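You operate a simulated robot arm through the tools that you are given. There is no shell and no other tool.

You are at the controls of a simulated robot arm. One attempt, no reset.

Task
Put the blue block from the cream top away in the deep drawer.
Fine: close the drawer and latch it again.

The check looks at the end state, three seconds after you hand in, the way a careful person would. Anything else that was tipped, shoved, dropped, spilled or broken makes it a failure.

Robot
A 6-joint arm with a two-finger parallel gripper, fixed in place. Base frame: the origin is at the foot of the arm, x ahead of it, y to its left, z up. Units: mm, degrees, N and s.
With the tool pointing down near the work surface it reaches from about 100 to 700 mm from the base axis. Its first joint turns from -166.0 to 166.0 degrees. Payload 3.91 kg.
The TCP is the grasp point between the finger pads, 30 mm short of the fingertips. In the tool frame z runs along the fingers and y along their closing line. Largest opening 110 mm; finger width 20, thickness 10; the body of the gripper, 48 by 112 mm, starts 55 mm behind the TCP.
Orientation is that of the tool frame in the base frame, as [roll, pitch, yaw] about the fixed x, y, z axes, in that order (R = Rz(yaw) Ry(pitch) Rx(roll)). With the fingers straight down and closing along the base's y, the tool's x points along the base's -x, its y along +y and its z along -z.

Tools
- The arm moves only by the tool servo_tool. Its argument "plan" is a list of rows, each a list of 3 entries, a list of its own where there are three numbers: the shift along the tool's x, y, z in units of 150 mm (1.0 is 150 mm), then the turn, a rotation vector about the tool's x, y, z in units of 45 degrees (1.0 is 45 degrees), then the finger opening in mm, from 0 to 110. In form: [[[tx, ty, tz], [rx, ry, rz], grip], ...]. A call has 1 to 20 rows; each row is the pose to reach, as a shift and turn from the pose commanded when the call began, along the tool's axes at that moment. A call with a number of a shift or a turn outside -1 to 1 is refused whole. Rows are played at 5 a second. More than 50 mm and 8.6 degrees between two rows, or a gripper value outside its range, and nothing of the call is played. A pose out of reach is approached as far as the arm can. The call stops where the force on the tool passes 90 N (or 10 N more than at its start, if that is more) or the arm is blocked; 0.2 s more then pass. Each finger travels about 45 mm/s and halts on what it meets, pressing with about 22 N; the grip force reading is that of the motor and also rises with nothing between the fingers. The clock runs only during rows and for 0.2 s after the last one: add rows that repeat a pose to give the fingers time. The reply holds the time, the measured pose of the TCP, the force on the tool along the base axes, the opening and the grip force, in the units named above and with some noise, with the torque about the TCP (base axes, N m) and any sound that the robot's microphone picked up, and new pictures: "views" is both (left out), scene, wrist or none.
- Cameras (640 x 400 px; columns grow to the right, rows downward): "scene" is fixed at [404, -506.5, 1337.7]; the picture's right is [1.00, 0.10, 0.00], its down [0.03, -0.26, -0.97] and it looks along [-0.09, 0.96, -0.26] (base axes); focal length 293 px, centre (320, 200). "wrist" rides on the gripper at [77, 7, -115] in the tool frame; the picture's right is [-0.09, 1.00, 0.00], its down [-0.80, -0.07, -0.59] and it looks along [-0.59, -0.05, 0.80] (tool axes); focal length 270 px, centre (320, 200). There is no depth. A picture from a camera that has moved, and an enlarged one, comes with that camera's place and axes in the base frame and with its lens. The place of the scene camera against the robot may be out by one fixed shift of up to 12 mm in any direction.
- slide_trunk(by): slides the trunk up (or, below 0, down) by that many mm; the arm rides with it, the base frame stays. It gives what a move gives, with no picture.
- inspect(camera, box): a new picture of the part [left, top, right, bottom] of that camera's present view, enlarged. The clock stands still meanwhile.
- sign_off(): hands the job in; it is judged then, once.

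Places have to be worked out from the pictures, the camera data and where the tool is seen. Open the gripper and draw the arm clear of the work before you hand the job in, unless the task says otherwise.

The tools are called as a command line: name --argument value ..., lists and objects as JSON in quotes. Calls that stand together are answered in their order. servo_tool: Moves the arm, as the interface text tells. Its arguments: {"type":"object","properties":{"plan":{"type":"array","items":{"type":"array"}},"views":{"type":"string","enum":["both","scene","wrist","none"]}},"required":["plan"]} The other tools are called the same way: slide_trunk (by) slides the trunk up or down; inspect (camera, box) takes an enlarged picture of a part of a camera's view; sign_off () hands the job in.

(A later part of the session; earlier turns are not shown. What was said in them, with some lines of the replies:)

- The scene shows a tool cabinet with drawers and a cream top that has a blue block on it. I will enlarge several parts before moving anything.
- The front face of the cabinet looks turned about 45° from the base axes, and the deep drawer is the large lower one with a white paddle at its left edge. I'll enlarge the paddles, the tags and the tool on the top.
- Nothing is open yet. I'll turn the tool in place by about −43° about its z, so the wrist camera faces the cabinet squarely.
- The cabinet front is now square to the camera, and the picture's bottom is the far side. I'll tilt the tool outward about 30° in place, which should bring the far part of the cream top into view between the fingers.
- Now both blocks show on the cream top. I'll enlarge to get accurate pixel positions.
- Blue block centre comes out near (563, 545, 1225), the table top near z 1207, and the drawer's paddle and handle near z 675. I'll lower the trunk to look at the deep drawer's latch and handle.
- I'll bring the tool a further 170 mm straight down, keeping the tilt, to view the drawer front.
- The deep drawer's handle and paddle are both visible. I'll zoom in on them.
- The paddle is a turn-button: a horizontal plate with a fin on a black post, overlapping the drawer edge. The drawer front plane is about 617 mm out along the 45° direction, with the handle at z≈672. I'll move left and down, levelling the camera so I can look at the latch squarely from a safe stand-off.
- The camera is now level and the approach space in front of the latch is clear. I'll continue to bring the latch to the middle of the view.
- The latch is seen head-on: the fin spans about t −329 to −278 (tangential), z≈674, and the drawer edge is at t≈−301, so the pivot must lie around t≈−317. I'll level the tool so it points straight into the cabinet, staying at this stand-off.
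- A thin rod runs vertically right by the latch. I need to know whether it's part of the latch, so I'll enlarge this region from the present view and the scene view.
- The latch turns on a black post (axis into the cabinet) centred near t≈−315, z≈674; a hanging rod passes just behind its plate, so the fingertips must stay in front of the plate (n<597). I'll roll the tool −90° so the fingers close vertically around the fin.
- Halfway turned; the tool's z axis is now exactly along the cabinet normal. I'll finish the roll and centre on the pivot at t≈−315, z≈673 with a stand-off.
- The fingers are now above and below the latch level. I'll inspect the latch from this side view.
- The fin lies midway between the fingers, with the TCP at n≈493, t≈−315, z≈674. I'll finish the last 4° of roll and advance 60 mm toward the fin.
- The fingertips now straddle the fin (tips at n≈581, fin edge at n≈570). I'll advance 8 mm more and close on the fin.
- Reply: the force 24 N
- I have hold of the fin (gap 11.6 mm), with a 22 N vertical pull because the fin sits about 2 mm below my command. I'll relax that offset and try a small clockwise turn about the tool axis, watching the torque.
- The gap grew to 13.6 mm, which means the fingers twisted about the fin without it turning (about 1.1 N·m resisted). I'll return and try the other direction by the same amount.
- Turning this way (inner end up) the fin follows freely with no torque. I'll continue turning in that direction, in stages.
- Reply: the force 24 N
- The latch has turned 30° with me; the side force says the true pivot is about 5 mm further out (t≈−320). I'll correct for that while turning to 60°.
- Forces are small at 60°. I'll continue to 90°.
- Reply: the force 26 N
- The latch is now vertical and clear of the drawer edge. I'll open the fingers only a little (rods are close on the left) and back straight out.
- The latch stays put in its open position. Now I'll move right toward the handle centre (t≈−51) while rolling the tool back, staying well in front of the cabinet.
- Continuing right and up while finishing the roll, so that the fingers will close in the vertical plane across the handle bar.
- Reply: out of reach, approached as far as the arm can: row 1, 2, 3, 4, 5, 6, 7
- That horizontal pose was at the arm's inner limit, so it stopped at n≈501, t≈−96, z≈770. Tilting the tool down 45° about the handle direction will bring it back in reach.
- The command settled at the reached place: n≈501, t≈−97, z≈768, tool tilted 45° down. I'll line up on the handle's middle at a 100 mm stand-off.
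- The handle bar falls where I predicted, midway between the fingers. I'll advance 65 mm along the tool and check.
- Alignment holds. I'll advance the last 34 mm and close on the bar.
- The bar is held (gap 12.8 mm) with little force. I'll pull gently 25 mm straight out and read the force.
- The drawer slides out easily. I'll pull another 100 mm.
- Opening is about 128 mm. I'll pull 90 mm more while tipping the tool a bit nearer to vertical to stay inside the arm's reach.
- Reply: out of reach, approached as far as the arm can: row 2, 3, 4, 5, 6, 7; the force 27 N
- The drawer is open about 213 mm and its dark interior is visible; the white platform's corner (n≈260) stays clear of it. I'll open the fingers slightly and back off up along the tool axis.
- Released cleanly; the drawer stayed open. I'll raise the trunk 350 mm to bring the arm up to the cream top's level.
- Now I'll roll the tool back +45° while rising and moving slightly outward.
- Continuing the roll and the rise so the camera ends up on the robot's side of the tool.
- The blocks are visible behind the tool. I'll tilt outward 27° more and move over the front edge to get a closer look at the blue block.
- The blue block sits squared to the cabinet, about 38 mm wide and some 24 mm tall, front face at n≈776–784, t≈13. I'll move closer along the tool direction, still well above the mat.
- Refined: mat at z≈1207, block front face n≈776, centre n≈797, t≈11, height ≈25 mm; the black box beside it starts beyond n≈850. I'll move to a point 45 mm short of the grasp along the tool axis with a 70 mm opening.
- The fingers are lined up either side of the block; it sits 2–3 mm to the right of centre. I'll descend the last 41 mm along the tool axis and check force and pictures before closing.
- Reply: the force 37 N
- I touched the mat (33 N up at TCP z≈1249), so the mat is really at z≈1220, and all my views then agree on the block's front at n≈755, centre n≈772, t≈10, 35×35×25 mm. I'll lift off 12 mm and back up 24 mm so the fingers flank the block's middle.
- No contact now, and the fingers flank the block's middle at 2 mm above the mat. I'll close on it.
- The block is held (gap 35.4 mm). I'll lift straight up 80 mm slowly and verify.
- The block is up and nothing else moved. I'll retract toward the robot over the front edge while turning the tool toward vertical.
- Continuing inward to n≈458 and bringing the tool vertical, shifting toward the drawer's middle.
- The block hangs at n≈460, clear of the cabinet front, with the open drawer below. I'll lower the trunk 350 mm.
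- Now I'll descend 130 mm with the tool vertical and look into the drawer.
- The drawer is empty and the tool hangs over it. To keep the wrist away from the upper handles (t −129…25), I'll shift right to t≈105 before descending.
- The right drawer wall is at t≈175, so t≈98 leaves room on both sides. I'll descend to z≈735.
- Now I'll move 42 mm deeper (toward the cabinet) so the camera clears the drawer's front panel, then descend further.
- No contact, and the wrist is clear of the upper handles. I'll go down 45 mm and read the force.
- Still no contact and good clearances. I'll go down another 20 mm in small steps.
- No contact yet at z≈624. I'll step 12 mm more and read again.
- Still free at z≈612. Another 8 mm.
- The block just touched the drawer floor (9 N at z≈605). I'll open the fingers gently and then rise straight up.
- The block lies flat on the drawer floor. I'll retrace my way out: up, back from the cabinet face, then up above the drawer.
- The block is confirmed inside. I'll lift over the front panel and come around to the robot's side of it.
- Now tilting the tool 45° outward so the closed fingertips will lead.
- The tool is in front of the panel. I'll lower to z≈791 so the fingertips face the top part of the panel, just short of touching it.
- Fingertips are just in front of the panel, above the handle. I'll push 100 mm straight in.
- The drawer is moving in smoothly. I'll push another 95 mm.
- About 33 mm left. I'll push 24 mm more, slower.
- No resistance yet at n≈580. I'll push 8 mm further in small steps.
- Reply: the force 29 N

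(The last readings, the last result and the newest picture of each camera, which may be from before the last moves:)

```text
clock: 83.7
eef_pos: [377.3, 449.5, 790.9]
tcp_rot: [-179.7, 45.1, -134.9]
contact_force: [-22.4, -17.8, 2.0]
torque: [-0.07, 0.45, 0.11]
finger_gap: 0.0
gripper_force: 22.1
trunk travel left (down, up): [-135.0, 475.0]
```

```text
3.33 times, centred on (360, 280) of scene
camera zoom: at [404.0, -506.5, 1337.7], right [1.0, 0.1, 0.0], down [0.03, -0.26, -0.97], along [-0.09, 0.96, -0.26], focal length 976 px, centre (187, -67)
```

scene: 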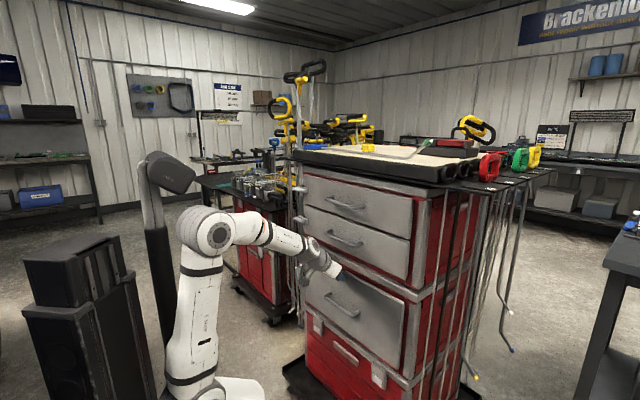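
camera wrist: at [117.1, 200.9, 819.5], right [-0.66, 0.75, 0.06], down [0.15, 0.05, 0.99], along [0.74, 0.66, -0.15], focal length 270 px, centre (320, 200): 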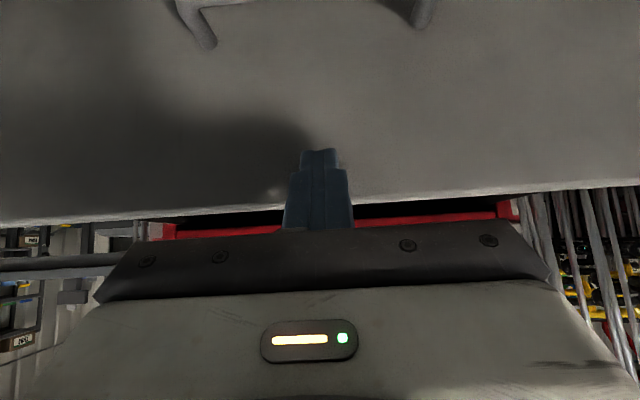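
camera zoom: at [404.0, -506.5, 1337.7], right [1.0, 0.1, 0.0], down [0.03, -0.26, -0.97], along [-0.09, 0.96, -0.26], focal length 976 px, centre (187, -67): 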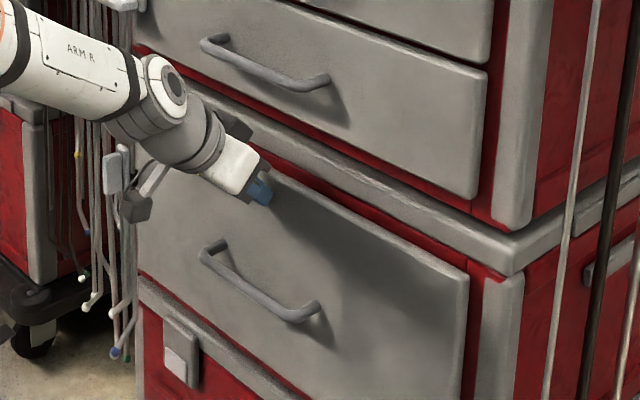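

The panel met its stop (28 N at n≈585), so the drawer is shut. I'll back straight off, then move left toward the latch while levelling the tool.

servo_tool --plan '[[[0.1, 0, -0.1], [0, 0, 0], 0], [[0.22, 0, -0.22], [0, 0, 0], 0], [[0.34, 0.1, -0.34], [0, -0.1, 0], 15], [[0.44, 0.28, -0.44], [0, -0.2, 0], 32], [[0.519, 0.46, -0.519], [0, -0.32, 0], 32], [[0.519, 0.667, -0.519], [0, -0.444, 0], 32], [[0.519, 0.667, -0.519], [0, -0.444, 0], 32]]' --views "both"

inspect --camera "scene" --box '[280, 260, 380, 330]'

inspect --camera "scene" --box '[270, 200, 470, 340]'

```text
clock: 85.3
eef_pos: [229.6, 444.8, 793.3]
tcp_rot: [-179.7, 65.1, -134.9]
contact_force: [0.3, 0.5, -0.1]
torque: [-0.01, -0.01, 0.0]
finger_gap: 32.0
gripper_force: 0.1
trunk travel left (down, up): [-135.0, 475.0]
camera wrist: at [127.8, 353.8, 771.6], right [-0.68, 0.73, 0.08], down [-0.09, -0.19, 0.98], along [0.73, 0.65, 0.2], focal length 270 px, centre (320, 200)
```

scene: 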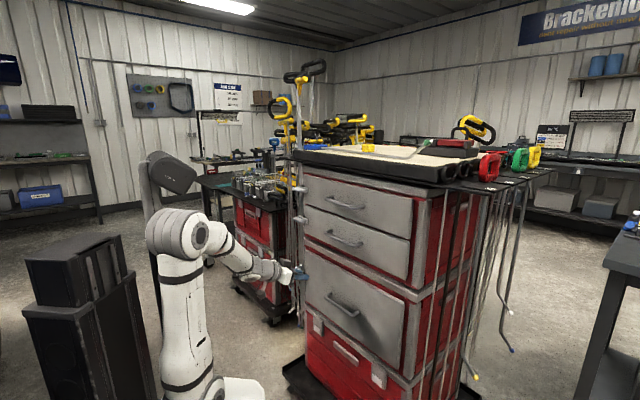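
wrist: 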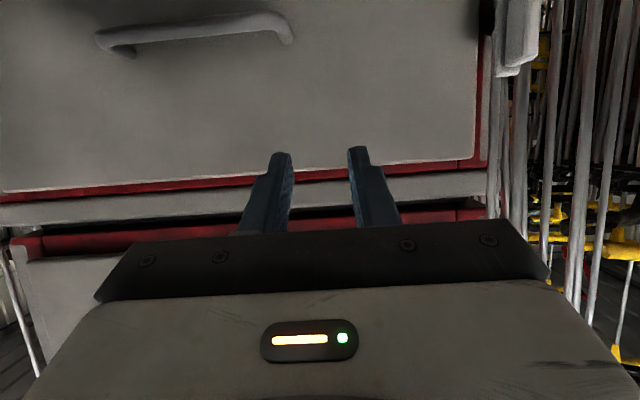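

```text
5.71 times, centred on (330, 295) of scene
camera zoom: at [404.0, -506.5, 1337.7], right [1.0, 0.1, 0.0], down [0.03, -0.26, -0.97], along [-0.09, 0.96, -0.26], focal length 1674 px, centre (263, -343)
```

zoom: 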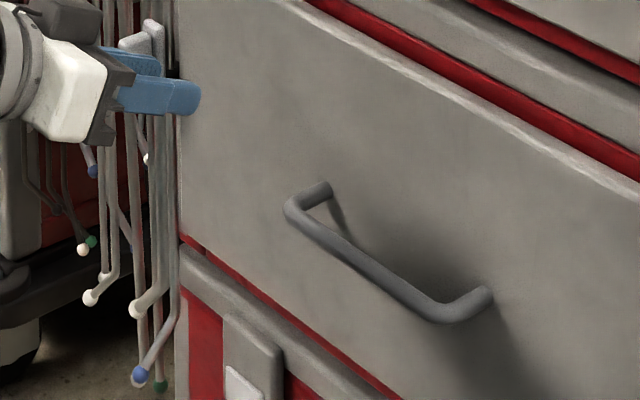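

```text
2.86 times, centred on (370, 270) of scene
camera zoom: at [404.0, -506.5, 1337.7], right [1.0, 0.1, 0.0], down [0.03, -0.26, -0.97], along [-0.09, 0.96, -0.26], focal length 837 px, centre (177, 0)
```

zoom: 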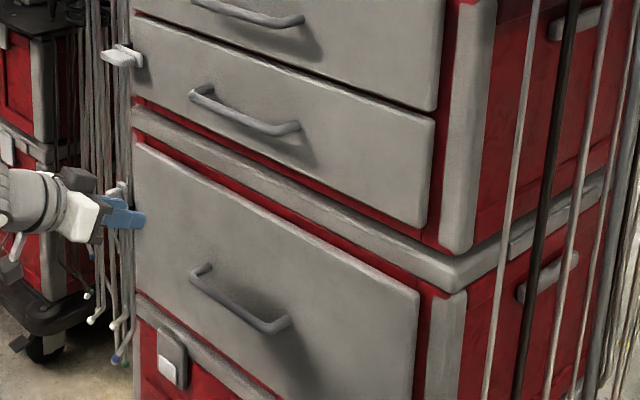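

The handle's picture position matches the original exactly, so the drawer is fully closed. I'll continue left and down, levelling the tool to point straight in at the latch.

servo_tool --plan '[[[0.125, 0.158, 0.034], [0, -0.092, 0], 32], [[0.25, 0.317, 0.067], [0, -0.184, 0], 32], [[0.375, 0.475, 0.101], [0, -0.277, 0], 32], [[0.5, 0.633, 0.135], [0, -0.369, 0], 32], [[0.625, 0.79, 0.168], [0, -0.461, 0], 32], [[0.751, 0.95, 0.202], [0, -0.553, 0], 32], [[0.751, 0.95, 0.202], [0, -0.553, 0], 32]]' --views "both"

inspect --camera "wrist" --box '[240, 20, 440, 200]'

```text
clock: 86.9
eef_pos: [115.2, 532.4, 675.9]
tcp_rot: [-94.6, 89.8, -49.8]
contact_force: [-0.4, 0.1, 0.4]
torque: [-0.01, -0.02, 0.01]
finger_gap: 32.0
gripper_force: 0.0
trunk travel left (down, up): [-135.0, 475.0]
camera wrist: at [29.1, 457.2, 598.6], right [-0.7, 0.71, 0.09], down [-0.37, -0.47, 0.8], along [0.61, 0.53, 0.59], focal length 270 px, centre (320, 200)
```

scene: 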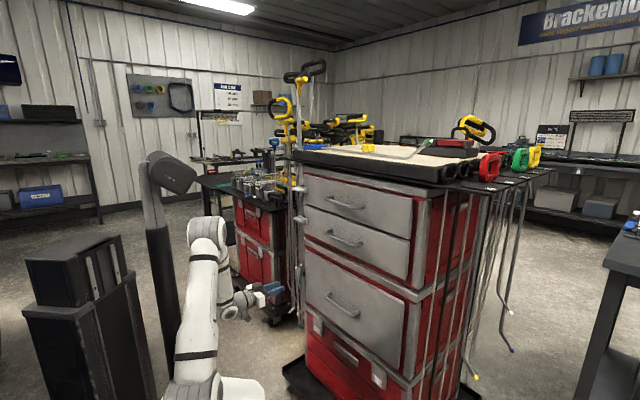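
wrist: 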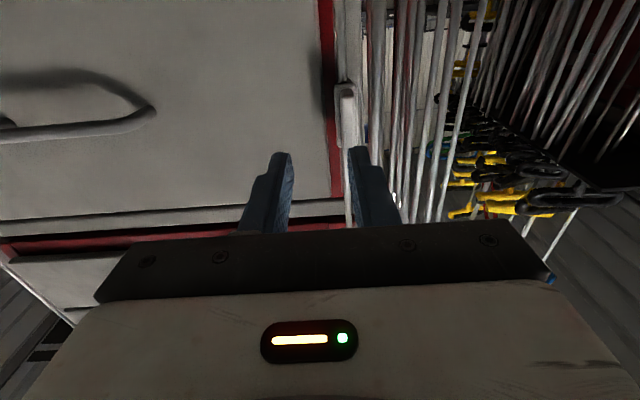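

```text
2.22 times, centred on (340, 110) of wrist
camera zoom: at [29.1, 457.2, 598.6], right [-0.7, 0.71, 0.09], down [-0.37, -0.47, 0.8], along [0.61, 0.53, 0.59], focal length 601 px, centre (276, 400)
```

zoom: 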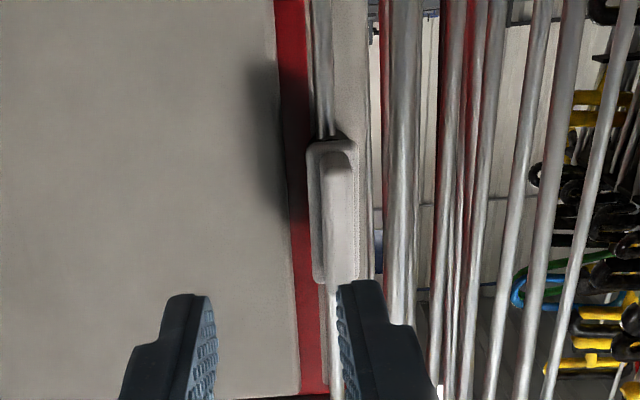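

The vertical fin is at t≈−319, spanning z≈658–706. I'll shift left 24 mm to centre on it and advance 50 mm.

servo_tool --plan '[[[-0.007, 0.08, 0], [0, 0, 0], 32], [[-0.007, 0.157, 0], [0, 0, 0], 32], [[-0.007, 0.157, 0.167], [0, 0, 0], 32], [[-0.007, 0.157, 0.333], [0, 0, 0], 32], [[-0.007, 0.157, 0.333], [0, 0, 0], 32]]' --views "both"

inspect --camera "wrist" --box '[240, 20, 440, 200]'

inspect --camera "scene" --box '[270, 255, 340, 300]'

```text
clock: 88.1
eef_pos: [135.5, 584.4, 676.2]
tcp_rot: [-118.4, 89.8, -73.5]
contact_force: [-0.8, 0.2, -0.6]
torque: [-0.01, -0.01, 0.0]
finger_gap: 32.3
gripper_force: 0.1
trunk travel left (down, up): [-135.0, 475.0]
camera wrist: at [47.9, 508.0, 600.3], right [-0.7, 0.71, 0.09], down [-0.37, -0.47, 0.8], along [0.61, 0.53, 0.59], focal length 270 px, centre (320, 200)
```

scene: 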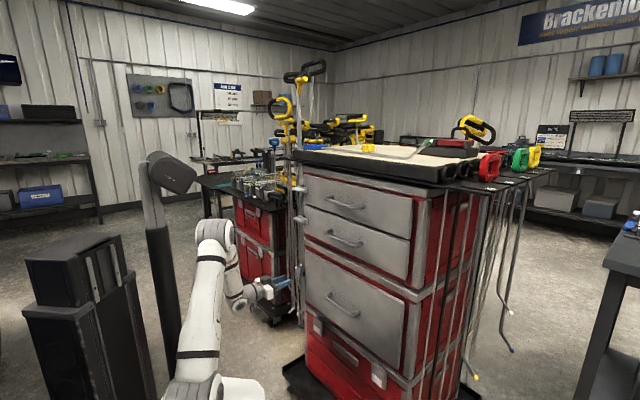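
wrist: 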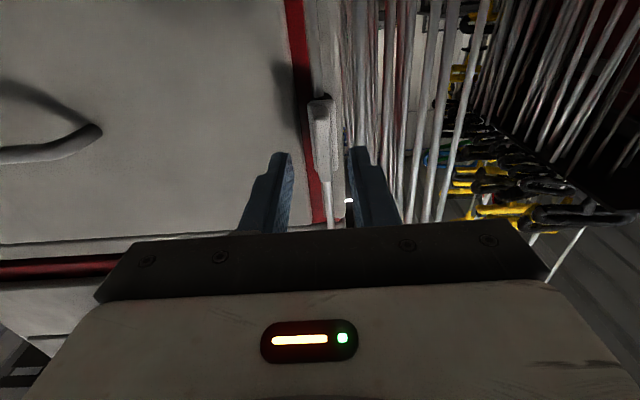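

```text
2.22 times, centred on (340, 110) of wrist
camera zoom: at [47.9, 508.0, 600.3], right [-0.7, 0.71, 0.09], down [-0.37, -0.47, 0.8], along [0.61, 0.53, 0.59], focal length 601 px, centre (276, 400)
```

zoom: 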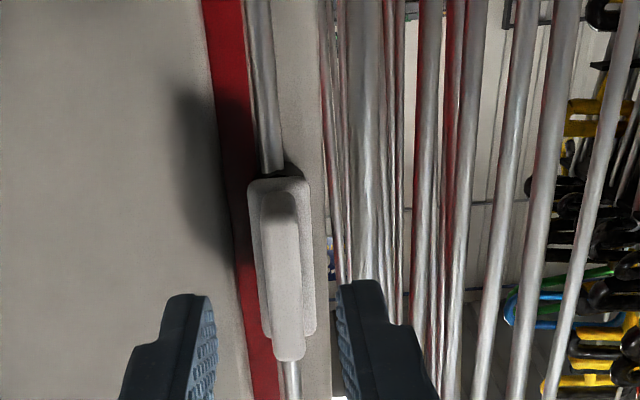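

```text
8.89 times, centred on (305, 278) of scene
camera zoom: at [404.0, -506.5, 1337.7], right [1.0, 0.1, 0.0], down [0.03, -0.26, -0.97], along [-0.09, 0.96, -0.26], focal length 2603 px, centre (453, -489)
```

zoom: 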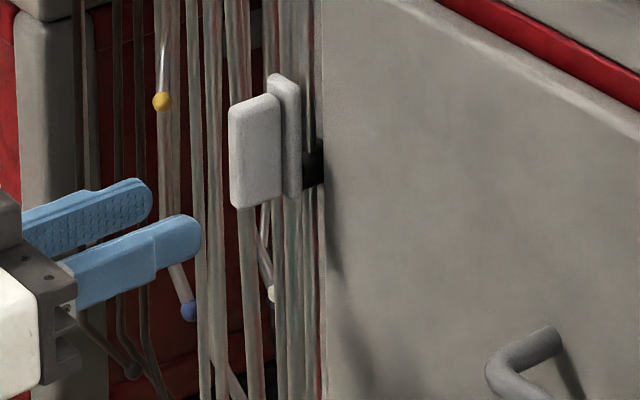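

Centred within 2 mm. I'll advance the last 50 mm and close on the fin.

servo_tool --plan '[[[0, 0.006, 0.12], [0, 0, 0], 32], [[0, 0.008, 0.24], [0, 0, 0], 32], [[0, 0.008, 0.337], [0, 0, 0], 32], [[0, 0.008, 0.337], [0, 0, 0], 20], [[0, 0.008, 0.337], [0, 0, 0], 0], [[0, 0.008, 0.337], [0, 0, 0], 0], [[0, 0.008, 0.337], [0, 0, 0], 0]]' --views "both"

inspect --camera "scene" --box '[270, 255, 340, 300]'

```text
clock: 89.7
eef_pos: [169.0, 620.0, 677.4]
tcp_rot: [-117.1, 89.8, -72.2]
contact_force: [-3.3, 9.3, -0.2]
torque: [-0.12, 0.29, 0.27]
finger_gap: 11.7
gripper_force: 45.5
trunk travel left (down, up): [-135.0, 475.0]
camera wrist: at [82.5, 544.7, 601.3], right [-0.7, 0.7, 0.09], down [-0.37, -0.47, 0.8], along [0.61, 0.53, 0.59], focal length 270 px, centre (320, 200)
```

scene: 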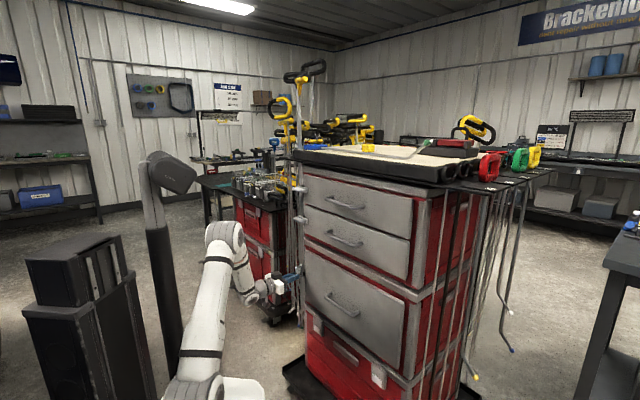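
wrist: 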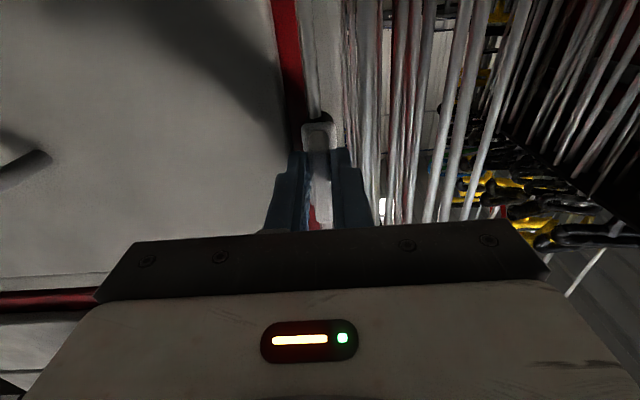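

```text
8.89 times, centred on (305, 278) of scene
camera zoom: at [404.0, -506.5, 1337.7], right [1.0, 0.1, 0.0], down [0.03, -0.26, -0.97], along [-0.09, 0.96, -0.26], focal length 2603 px, centre (453, -489)
```

zoom: 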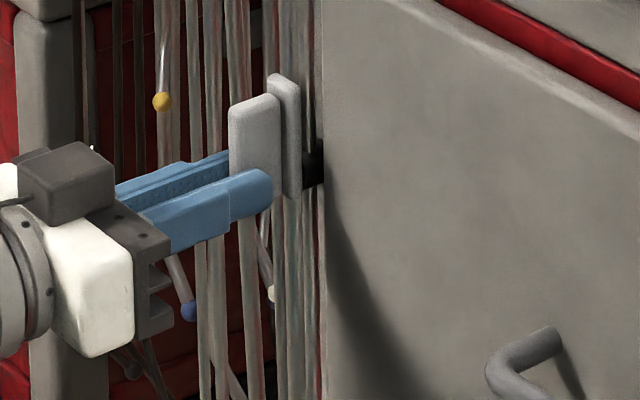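

The fin is gripped (gap 11.7 mm) with low forces. I'll turn it back clockwise 45°, following the pivot arc.

servo_tool --plan '[[[0, -0.005, 0], [0, 0, 0.166], 0], [[0.001, -0.009, 0], [0, 0, 0.333], 0], [[0.003, -0.014, 0], [0, 0, 0.5], 0], [[0.005, -0.018, 0], [0, 0, 0.666], 0], [[0.007, -0.022, 0], [0, 0, 0.833], 0], [[0.011, -0.025, 0], [0, 0, 1.0], 0], [[0.011, -0.025, 0], [0, 0, 1.0], 0]]' --views "scene"

inspect --camera "scene" --box '[270, 255, 340, 300]'

```text
clock: 90.4
eef_pos: [174.8, 623.1, 681.7]
tcp_rot: [98.1, 74.4, 140.1]
contact_force: [10.1, -17.6, -4.1]
torque: [0.73, -1.03, 0.02]
finger_gap: 12.1
gripper_force: 44.6
out of reach, approached as far as the arm can: row 2, 3
trunk travel left (down, up): [-135.0, 475.0]
stopped in row 3: the force on the tool passed its limit at 118 N (the readings are from after the stop); the commanded pose is now the measured one
```

scene: 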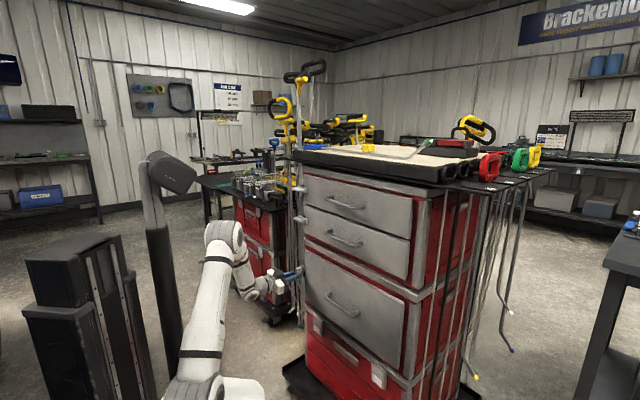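

```text
8.89 times, centred on (305, 278) of scene
camera zoom: at [404.0, -506.5, 1337.7], right [1.0, 0.1, 0.0], down [0.03, -0.26, -0.97], along [-0.09, 0.96, -0.26], focal length 2603 px, centre (453, -489)
```

zoom: 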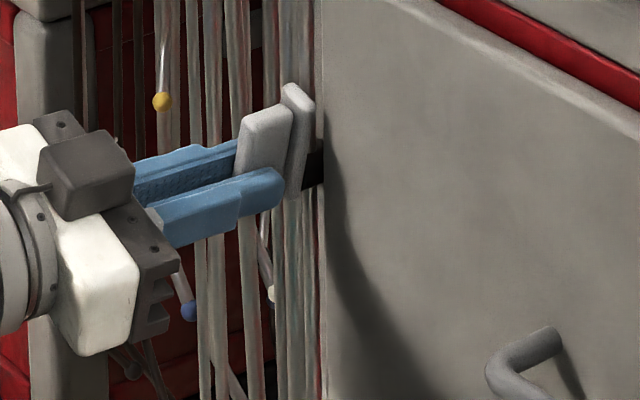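

The wrist joint ran into its limit in this roll direction and the force guard stopped it; the latch turned about 15° and nothing else moved. I'll release, back off, and use the opposite roll (as I did when unlatching).

servo_tool --plan '[[[0, 0, 0], [0, 0, 0], 20], [[0, 0, 0], [0, 0, 0], 32], [[0, 0, 0], [0, 0, 0], 32], [[0, 0, -0.15], [0, 0, 0], 32], [[0, 0, -0.35], [0, 0, 0], 32], [[0, 0, -0.6], [0, 0, 0], 32], [[0, 0, -0.8], [0, 0, 0], 32], [[0, 0, -0.8], [0, 0, 0], 32]]' --views "both"

inspect --camera "scene" --box '[270, 255, 340, 300]'

```text
clock: 92.2
eef_pos: [78.5, 551.1, 699.7]
tcp_rot: [98.6, 74.7, 140.6]
contact_force: [-0.6, 0.0, -0.1]
torque: [-0.01, -0.03, 0.0]
finger_gap: 32.1
gripper_force: 0.2
out of reach, approached as far as the arm can: row 5, 6, 7, 8
trunk travel left (down, up): [-135.0, 475.0]
camera wrist: at [-26.9, 491.9, 631.9], right [-0.62, 0.7, 0.34], down [-0.23, -0.59, 0.78], along [0.75, 0.41, 0.53], focal length 270 px, centre (320, 200)
```

scene: 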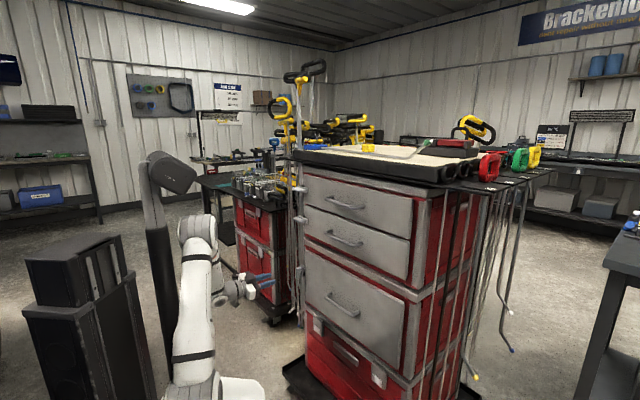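
wrist: 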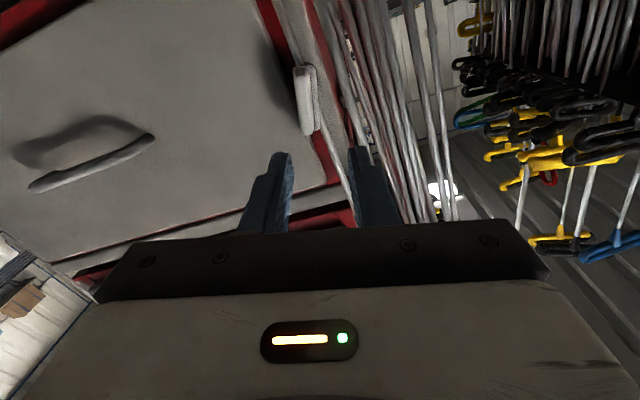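

```text
8.89 times, centred on (305, 278) of scene
camera zoom: at [404.0, -506.5, 1337.7], right [1.0, 0.1, 0.0], down [0.03, -0.26, -0.97], along [-0.09, 0.96, -0.26], focal length 2603 px, centre (453, -489)
```

zoom: 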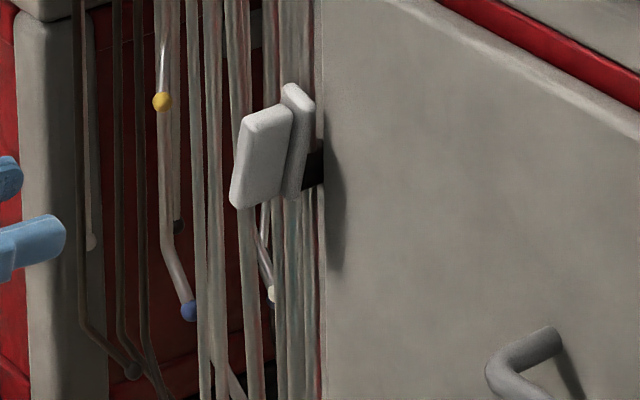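

The latch rests about 15° off vertical; everything else is untouched. I'll roll the tool back −45° away from the limit first.

servo_tool --plan '[[[0.006, -0.02, 0], [0, 0, -0.166], 32], [[0.012, -0.04, 0], [0, 0, -0.333], 32], [[0.018, -0.06, 0], [0, 0, -0.5], 32], [[0.024, -0.08, 0], [0, 0, -0.666], 32], [[0.03, -0.1, 0], [0, 0, -0.833], 32], [[0.036, -0.12, 0.008], [0, 0, -1.0], 32], [[0.036, -0.12, 0.008], [0, 0, -1.0], 32]]' --views "none"

```text
clock: 93.8
eef_pos: [90.7, 541.3, 687.2]
tcp_rot: [-94.2, 60.3, -50.9]
contact_force: [-0.3, -0.5, 0.3]
torque: [0.01, 0.01, 0.01]
finger_gap: 32.1
gripper_force: 0.1
trunk travel left (down, up): [-135.0, 475.0]
```

Free again. I'll continue the roll −45° while straightening the small tilt error so the tool points exactly into the cabinet.

servo_tool --plan '[[[0, 0, 0], [0.001, -0.012, -0.166], 32], [[0, 0, 0], [0.002, -0.023, -0.333], 32], [[0, 0, 0], [0.003, -0.035, -0.5], 32], [[0, 0, 0], [0.004, -0.046, -0.666], 32], [[0, 0, 0], [0.005, -0.058, -0.833], 32], [[0, 0, 0], [0.006, -0.07, -1.0], 32], [[0, 0, 0], [0.006, -0.07, -1.0], 32]]' --views "none"

```text
clock: 95.4
eef_pos: [90.4, 540.9, 688.0]
tcp_rot: [-89.9, 15.4, -44.9]
contact_force: [0.2, -0.6, -0.4]
torque: [-0.01, 0.0, -0.01]
finger_gap: 31.8
gripper_force: 0.1
trunk travel left (down, up): [-135.0, 475.0]
```

The tool now points exactly along the normal. Two more −45° rolls will align the fingers with the fin.

servo_tool --plan '[[[0, 0, 0], [0, 0, -0.166], 32], [[0, 0, 0], [0, 0, -0.333], 32], [[0, 0, 0], [0, 0, -0.5], 32], [[0, 0, 0], [0, 0, -0.666], 32], [[0, 0, 0], [0, 0, -0.833], 32], [[0, 0, 0], [0, 0, -1.0], 32], [[0, 0, 0], [0, 0, -1.0], 32]]' --views "none"

servo_tool --plan '[[[0, 0, 0], [0, 0, -0.166], 32], [[0, 0, 0], [0, 0, -0.333], 32], [[0, 0, 0], [0, 0, -0.5], 32], [[0, 0, 0], [0, 0, -0.666], 32], [[0, 0, 0], [0, 0, -0.833], 32], [[0, 0, 0], [0, 0, -1.0], 32], [[0, 0, 0], [0, 0, -1.0], 32]]' --views "both"

inspect --camera "wrist" --box '[220, 0, 440, 180]'

```text
clock: 97.0
eef_pos: [90.5, 540.5, 688.5]
tcp_rot: [-90.0, -29.5, -45.1]
contact_force: [0.0, -0.6, -0.4]
torque: [0.02, 0.02, 0.01]
finger_gap: 31.9
gripper_force: 0.0
trunk travel left (down, up): [-135.0, 475.0]
```

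```text
clock: 98.6
eef_pos: [89.9, 540.6, 688.5]
tcp_rot: [-89.8, -74.6, -45.0]
contact_force: [0.0, -0.1, -0.3]
torque: [-0.01, -0.02, -0.02]
finger_gap: 32.1
gripper_force: 0.0
trunk travel left (down, up): [-135.0, 475.0]
camera wrist: at [26.8, 442.0, 761.3], right [0.66, -0.66, -0.35], down [-0.62, -0.22, -0.75], along [0.42, 0.72, -0.56], focal length 270 px, centre (320, 200)
```

scene: 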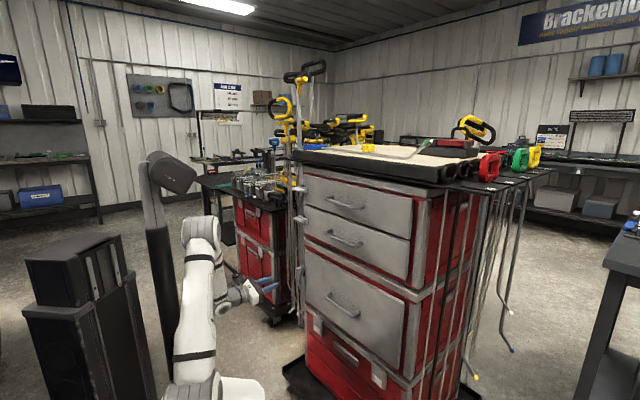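
wrist: 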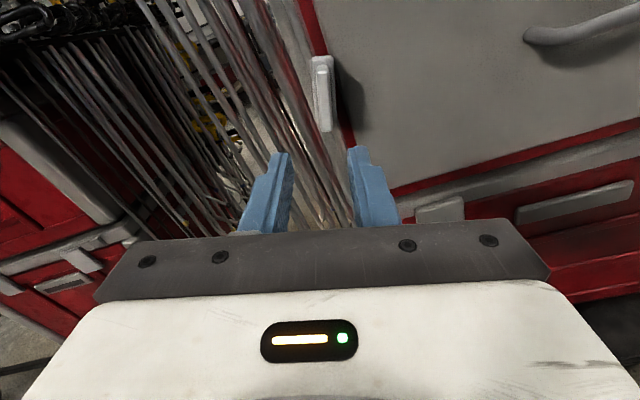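

```text
2.22 times, centred on (330, 90) of wrist
camera zoom: at [26.8, 442.0, 761.3], right [0.66, -0.66, -0.35], down [-0.62, -0.22, -0.75], along [0.42, 0.72, -0.56], focal length 601 px, centre (298, 444)
```

zoom: 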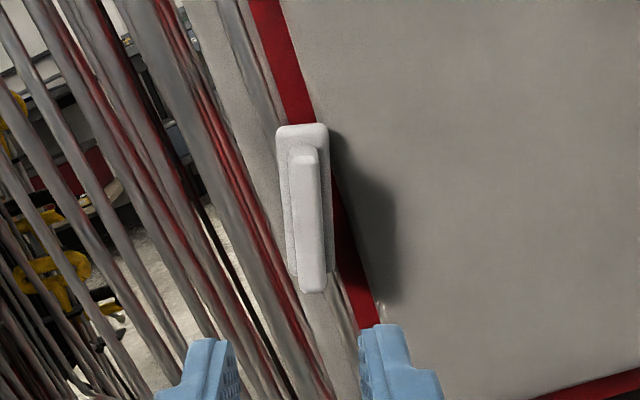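

The fin lines up with the fingers at about 75°. I'll centre on it and advance 70 mm, then check before gripping.

servo_tool --plan '[[[-0.03, 0.012, 0.1], [0, 0, 0], 32], [[-0.059, 0.025, 0.25], [0, 0, 0], 32], [[-0.059, 0.025, 0.4], [0, 0, 0], 32], [[-0.059, 0.025, 0.48], [0, 0, 0], 32], [[-0.059, 0.025, 0.48], [0, 0, 0], 32]]' --views "both"

inspect --camera "wrist" --box '[220, 40, 440, 220]'

inspect --camera "scene" --box '[270, 255, 340, 300]'

```text
clock: 99.8
eef_pos: [141.7, 590.4, 678.2]
tcp_rot: [-89.9, -74.5, -45.0]
contact_force: [-0.8, -0.4, -0.4]
torque: [0.03, -0.01, 0.0]
finger_gap: 32.2
gripper_force: 0.0
trunk travel left (down, up): [-135.0, 475.0]
camera wrist: at [78.5, 491.2, 751.5], right [0.66, -0.66, -0.35], down [-0.62, -0.22, -0.75], along [0.42, 0.72, -0.56], focal length 270 px, centre (320, 200)
```

scene: 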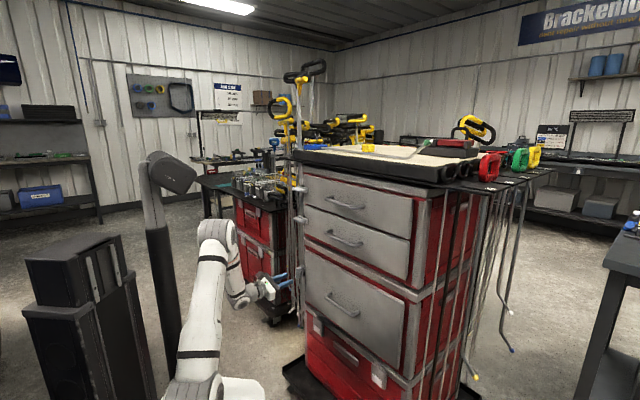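
wrist: 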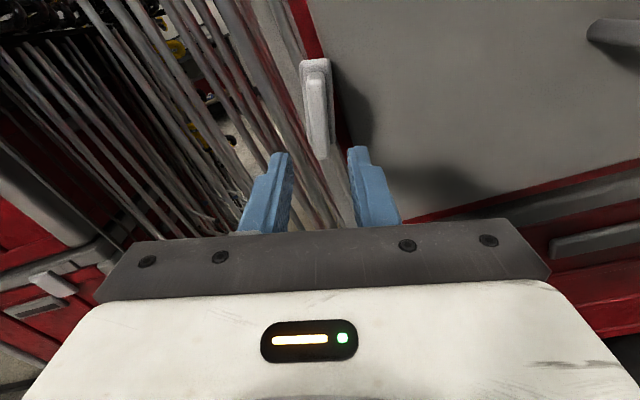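

```text
2.22 times, centred on (330, 130) of wrist
camera zoom: at [78.5, 491.2, 751.5], right [0.66, -0.66, -0.35], down [-0.62, -0.22, -0.75], along [0.42, 0.72, -0.56], focal length 601 px, centre (298, 356)
```

zoom: 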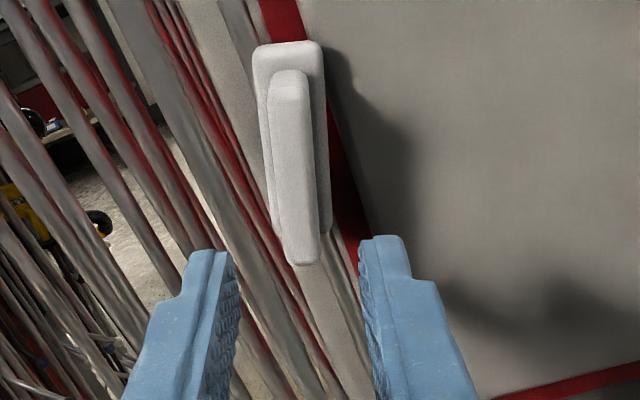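

```text
8.89 times, centred on (305, 278) of scene
camera zoom: at [404.0, -506.5, 1337.7], right [1.0, 0.1, 0.0], down [0.03, -0.26, -0.97], along [-0.09, 0.96, -0.26], focal length 2603 px, centre (453, -489)
```

zoom: 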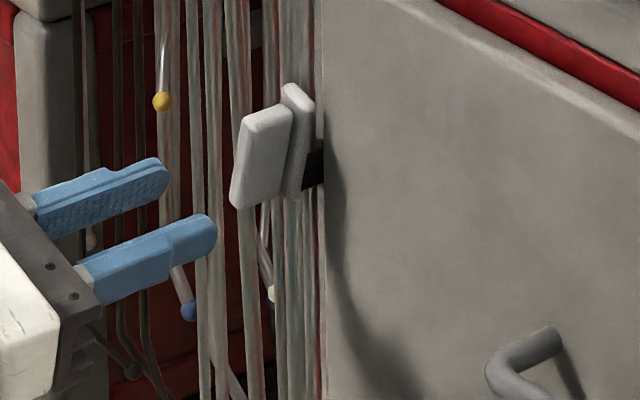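

The fin sits centred between the fingers. I'll advance 41 mm and close.

servo_tool --plan '[[[0, 0, 0.1], [0, 0, 0], 32], [[0, 0, 0.2], [0, 0, 0], 32], [[0, 0, 0.273], [0, 0, 0], 32], [[0, 0, 0.273], [0, 0, 0], 20], [[0, 0, 0.273], [0, 0, 0], 0], [[0, 0, 0.273], [0, 0, 0], 0], [[0, 0, 0.273], [0, 0, 0], 0]]' --views "scene"

inspect --camera "scene" --box '[270, 255, 340, 300]'

```text
clock: 101.4
eef_pos: [170.6, 619.8, 679.0]
tcp_rot: [-90.1, -74.5, -45.0]
contact_force: [4.3, -5.7, -1.7]
torque: [-0.11, 0.05, -0.11]
finger_gap: 11.9
gripper_force: 44.7
trunk travel left (down, up): [-135.0, 475.0]
```

scene: 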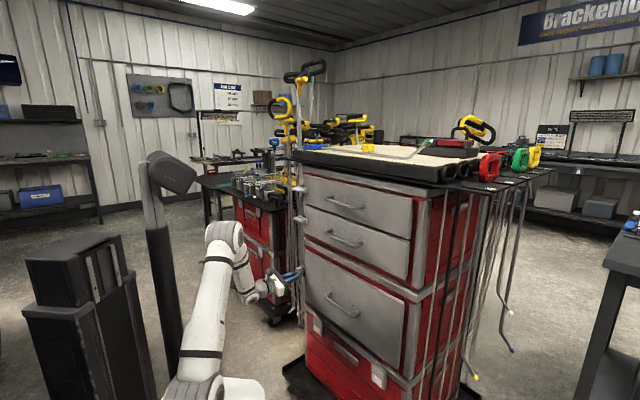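

```text
8.89 times, centred on (305, 278) of scene
camera zoom: at [404.0, -506.5, 1337.7], right [1.0, 0.1, 0.0], down [0.03, -0.26, -0.97], along [-0.09, 0.96, -0.26], focal length 2603 px, centre (453, -489)
```

zoom: 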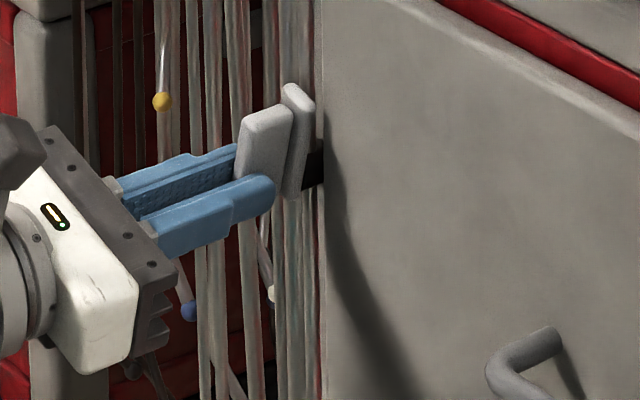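

Held again (gap 11.9 mm). I'll turn clockwise 40° along the pivot arc.

servo_tool --plan '[[[-0.001, 0.007, 0], [0, 0, 0.178], 0], [[-0.002, 0.0135, 0], [0, 0, 0.356], 0], [[-0.0045, 0.0195, 0], [0, 0, 0.533], 0], [[-0.007, 0.026, 0], [0, 0, 0.711], 0], [[-0.0105, 0.032, 0], [0, 0, 0.889], 0], [[-0.0105, 0.032, 0], [0, 0, 0.889], 0]]' --views "none"

```text
clock: 102.8
eef_pos: [174.2, 616.3, 676.2]
tcp_rot: [-90.1, -34.4, -45.0]
contact_force: [-1.1, -9.6, -2.7]
torque: [-0.42, 0.4, 0.62]
finger_gap: 11.7
gripper_force: 45.4
trunk travel left (down, up): [-135.0, 475.0]
```

Smooth so far, at 34°. Now the remaining turn to horizontal.

servo_tool --plan '[[[-0.001, 0.006, 0], [0, 0, 0.153], 0], [[-0.002, 0.012, 0], [0, 0, 0.306], 0], [[-0.004, 0.0175, 0], [0, 0, 0.459], 0], [[-0.006, 0.0225, 0], [0, 0, 0.611], 0], [[-0.008, 0.0275, 0], [0, 0, 0.764], 0], [[-0.008, 0.0275, 0], [0, 0, 0.764], 0]]' --views "scene"

inspect --camera "scene" --box '[270, 255, 340, 300]'

```text
clock: 104.2
eef_pos: [175.7, 616.4, 671.3]
tcp_rot: [-89.9, 0.0, -45.1]
contact_force: [-8.2, -20.1, -3.8]
torque: [-0.08, 0.06, -0.16]
finger_gap: 11.7
gripper_force: 45.6
trunk travel left (down, up): [-135.0, 475.0]
```

scene: 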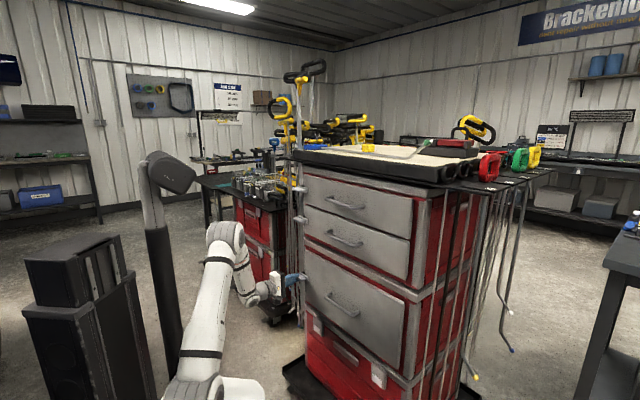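

```text
8.89 times, centred on (305, 278) of scene
camera zoom: at [404.0, -506.5, 1337.7], right [1.0, 0.1, 0.0], down [0.03, -0.26, -0.97], along [-0.09, 0.96, -0.26], focal length 2603 px, centre (453, -489)
```

zoom: 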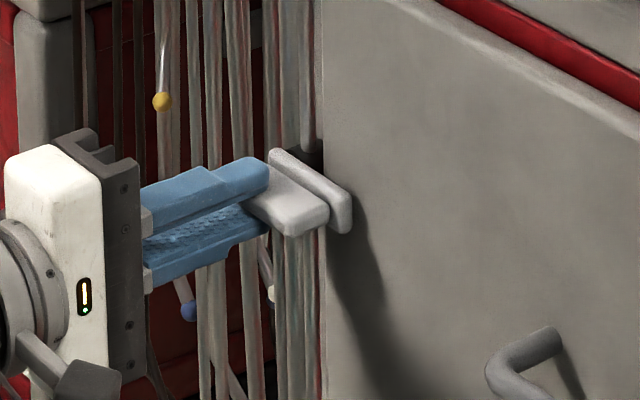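

The latch looks just as it did at the start, horizontal over the drawer edge. I'll nudge it 2° further to seat it on its stop, return, then release and back away.

servo_tool --plan '[[[0, 0, 0], [0, 0, 0.03], 0], [[0, 0, 0], [0, 0, 0.05], 0], [[0, 0, 0], [0, 0, 0.05], 0], [[0, 0, 0], [0, 0, 0.01], 0], [[0, 0, 0], [0, 0, 0.01], 25], [[0, 0, 0], [0, 0, 0.01], 45], [[0, 0, 0], [0, 0, 0.01], 45], [[0, 0, 0], [0, 0, 0.01], 45], [[0, 0, -0.15], [0, 0, 0.01], 45], [[0, 0, -0.35], [0, 0, 0.01], 45], [[0, 0, -0.6], [0, 0, 0.01], 45], [[0, 0, -0.8], [0, 0, 0.01], 45], [[0, 0, -0.8], [0, 0, 0.01], 45]]' --views "both"

inspect --camera "scene" --box '[285, 260, 345, 300]'

inspect --camera "wrist" --box '[240, 20, 400, 140]'

```text
clock: 107.0
eef_pos: [88.9, 530.5, 672.0]
tcp_rot: [-90.0, 0.5, -45.0]
contact_force: [0.5, 0.2, -0.4]
torque: [0.0, -0.03, 0.0]
finger_gap: 44.9
gripper_force: 0.1
trunk travel left (down, up): [-135.0, 475.0]
camera wrist: at [62.3, 395.5, 664.5], right [-0.07, 0.07, -1.0], down [-0.99, 0.15, 0.08], along [0.15, 0.99, 0.06], focal length 270 px, centre (320, 200)
```

scene: 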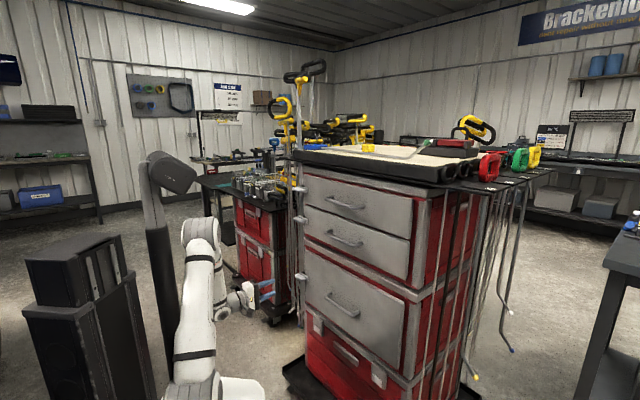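
wrist: 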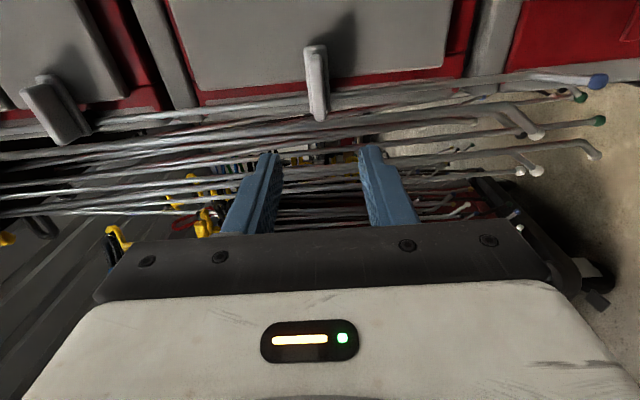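

```text
10.00 times, centred on (315, 280) of scene
camera zoom: at [404.0, -506.5, 1337.7], right [1.0, 0.1, 0.0], down [0.03, -0.26, -0.97], along [-0.09, 0.96, -0.26], focal length 2929 px, centre (370, -600)
```

zoom: 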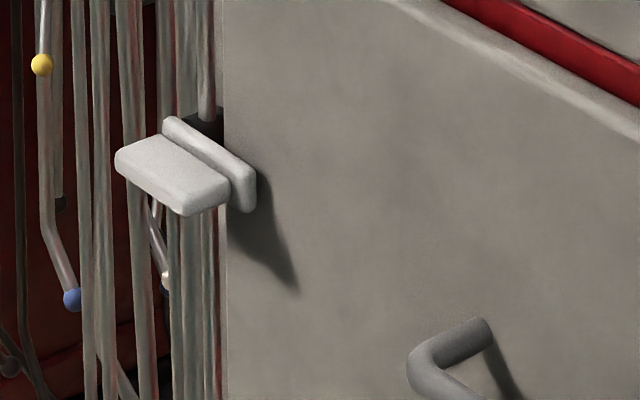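

```text
3.33 times, centred on (320, 80) of wrist
camera zoom: at [62.3, 395.5, 664.5], right [-0.07, 0.07, -1.0], down [-0.99, 0.15, 0.08], along [0.15, 0.99, 0.06], focal length 901 px, centre (320, 600)
```

zoom: 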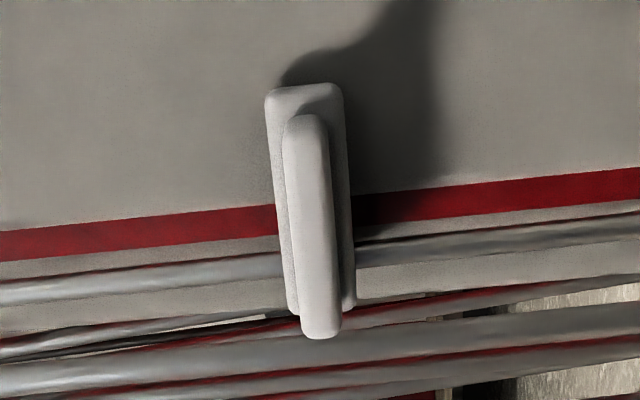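

The latch picture is identical to the one at the start, and the drawer is shut. I'll draw the arm back and up, clear of the cabinet, with the gripper open, and check the whole scene.

servo_tool --plan '[[[0.04, -0.08, -0.07], [-0.1, 0, 0], 60], [[0.1, -0.18, -0.14], [-0.28, 0, 0], 80], [[0.17, -0.3, -0.21], [-0.46, 0, 0], 100], [[0.25, -0.42, -0.28], [-0.64, 0, 0], 110], [[0.33, -0.54, -0.34], [-0.82, 0, 0], 110], [[0.4, -0.667, -0.4], [-1.0, 0, 0], 110], [[0.4, -0.667, -0.4], [-1.0, 0, 0], 110]]' --views "both"

inspect --camera "scene" --box '[270, 100, 560, 200]'

inspect --camera "scene" --box '[270, 160, 480, 300]'

inspect --camera "scene" --box '[270, 270, 500, 400]'

```text
clock: 108.6
eef_pos: [89.2, 446.8, 772.9]
tcp_rot: [-135.0, 0.4, -45.0]
contact_force: [0.2, -0.8, -0.2]
torque: [-0.01, 0.0, 0.0]
finger_gap: 109.8
gripper_force: 0.0
trunk travel left (down, up): [-135.0, 475.0]
camera wrist: at [82.2, 331.1, 848.7], right [-0.56, -0.43, -0.7], down [-0.83, 0.3, 0.48], along [0.01, 0.85, -0.53], focal length 270 px, centre (320, 200)
```

scene: 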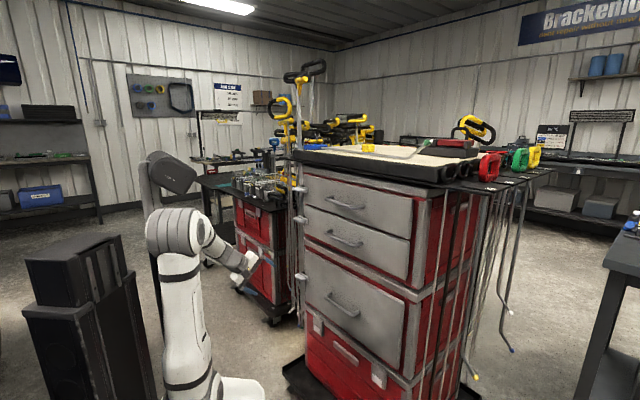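
wrist: 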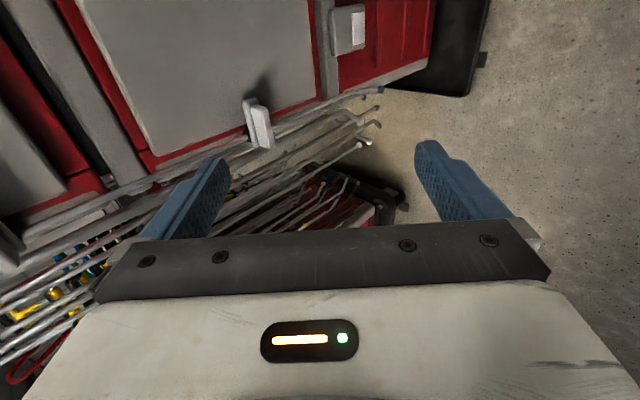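

```text
2.21 times, centred on (415, 150) of scene
camera zoom: at [404.0, -506.5, 1337.7], right [1.0, 0.1, 0.0], down [0.03, -0.26, -0.97], along [-0.09, 0.96, -0.26], focal length 646 px, centre (110, 310)
```

zoom: 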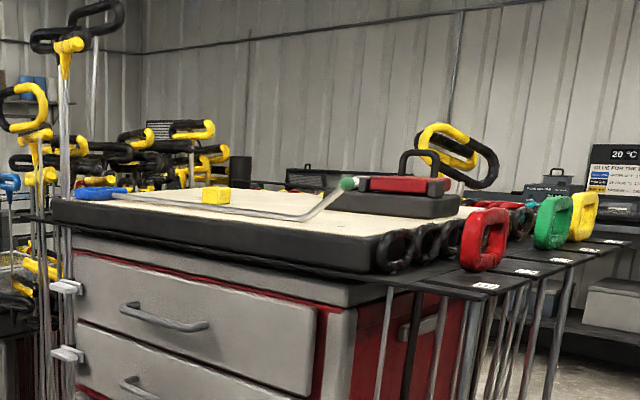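

```text
2.86 times, centred on (375, 230) of scene
camera zoom: at [404.0, -506.5, 1337.7], right [1.0, 0.1, 0.0], down [0.03, -0.26, -0.97], along [-0.09, 0.96, -0.26], focal length 837 px, centre (163, 114)
```

zoom: 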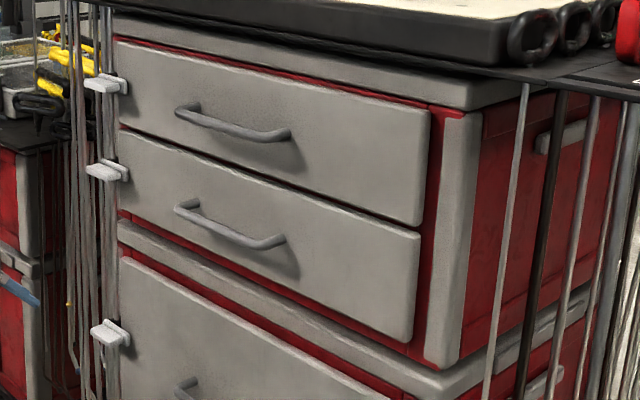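

```text
2.78 times, centred on (385, 335) of scene
camera zoom: at [404.0, -506.5, 1337.7], right [1.0, 0.1, 0.0], down [0.03, -0.26, -0.97], along [-0.09, 0.96, -0.26], focal length 815 px, centre (139, -176)
```

zoom: 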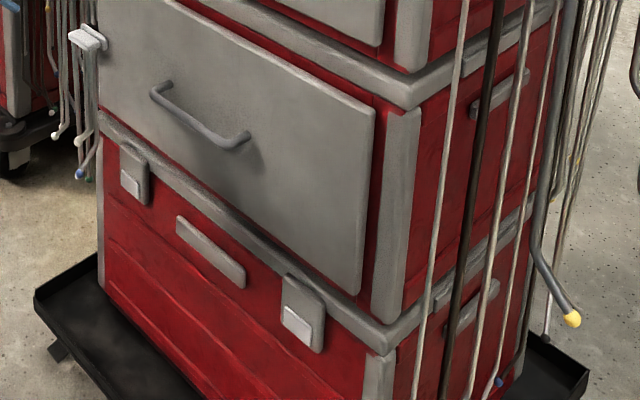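

The drawer front, latch, yellow block, rod and hung tools all match the first pictures. The blue block is in the deep drawer, the latch is across its edge, the gripper is open and the arm is clear. I'm handing the job in.

sign_off

```text
The job is handed in.
```

The blue block is in the deep drawer, lying flat on the floor, and the drawer is shut and latched again. I handed the job in with the gripper open and the arm drawn back from the cabinet.

In the final pictures, the drawer front, the latch, the yellow block, the rod on the top and the hung tools all look as they did at the start.

Two contacts happened along the way, and neither left any visible change:
- **Cream top:** on the first try for the block, the fingertips pressed on the cream top with about 33 N. I lifted off and re-aimed before gripping the block.
- **Latch:** on the first try at relatching, the wrist ran out of travel and the force guard stopped the arm at 118 N. I let go, turned the tool the other way, and the latch then went home.
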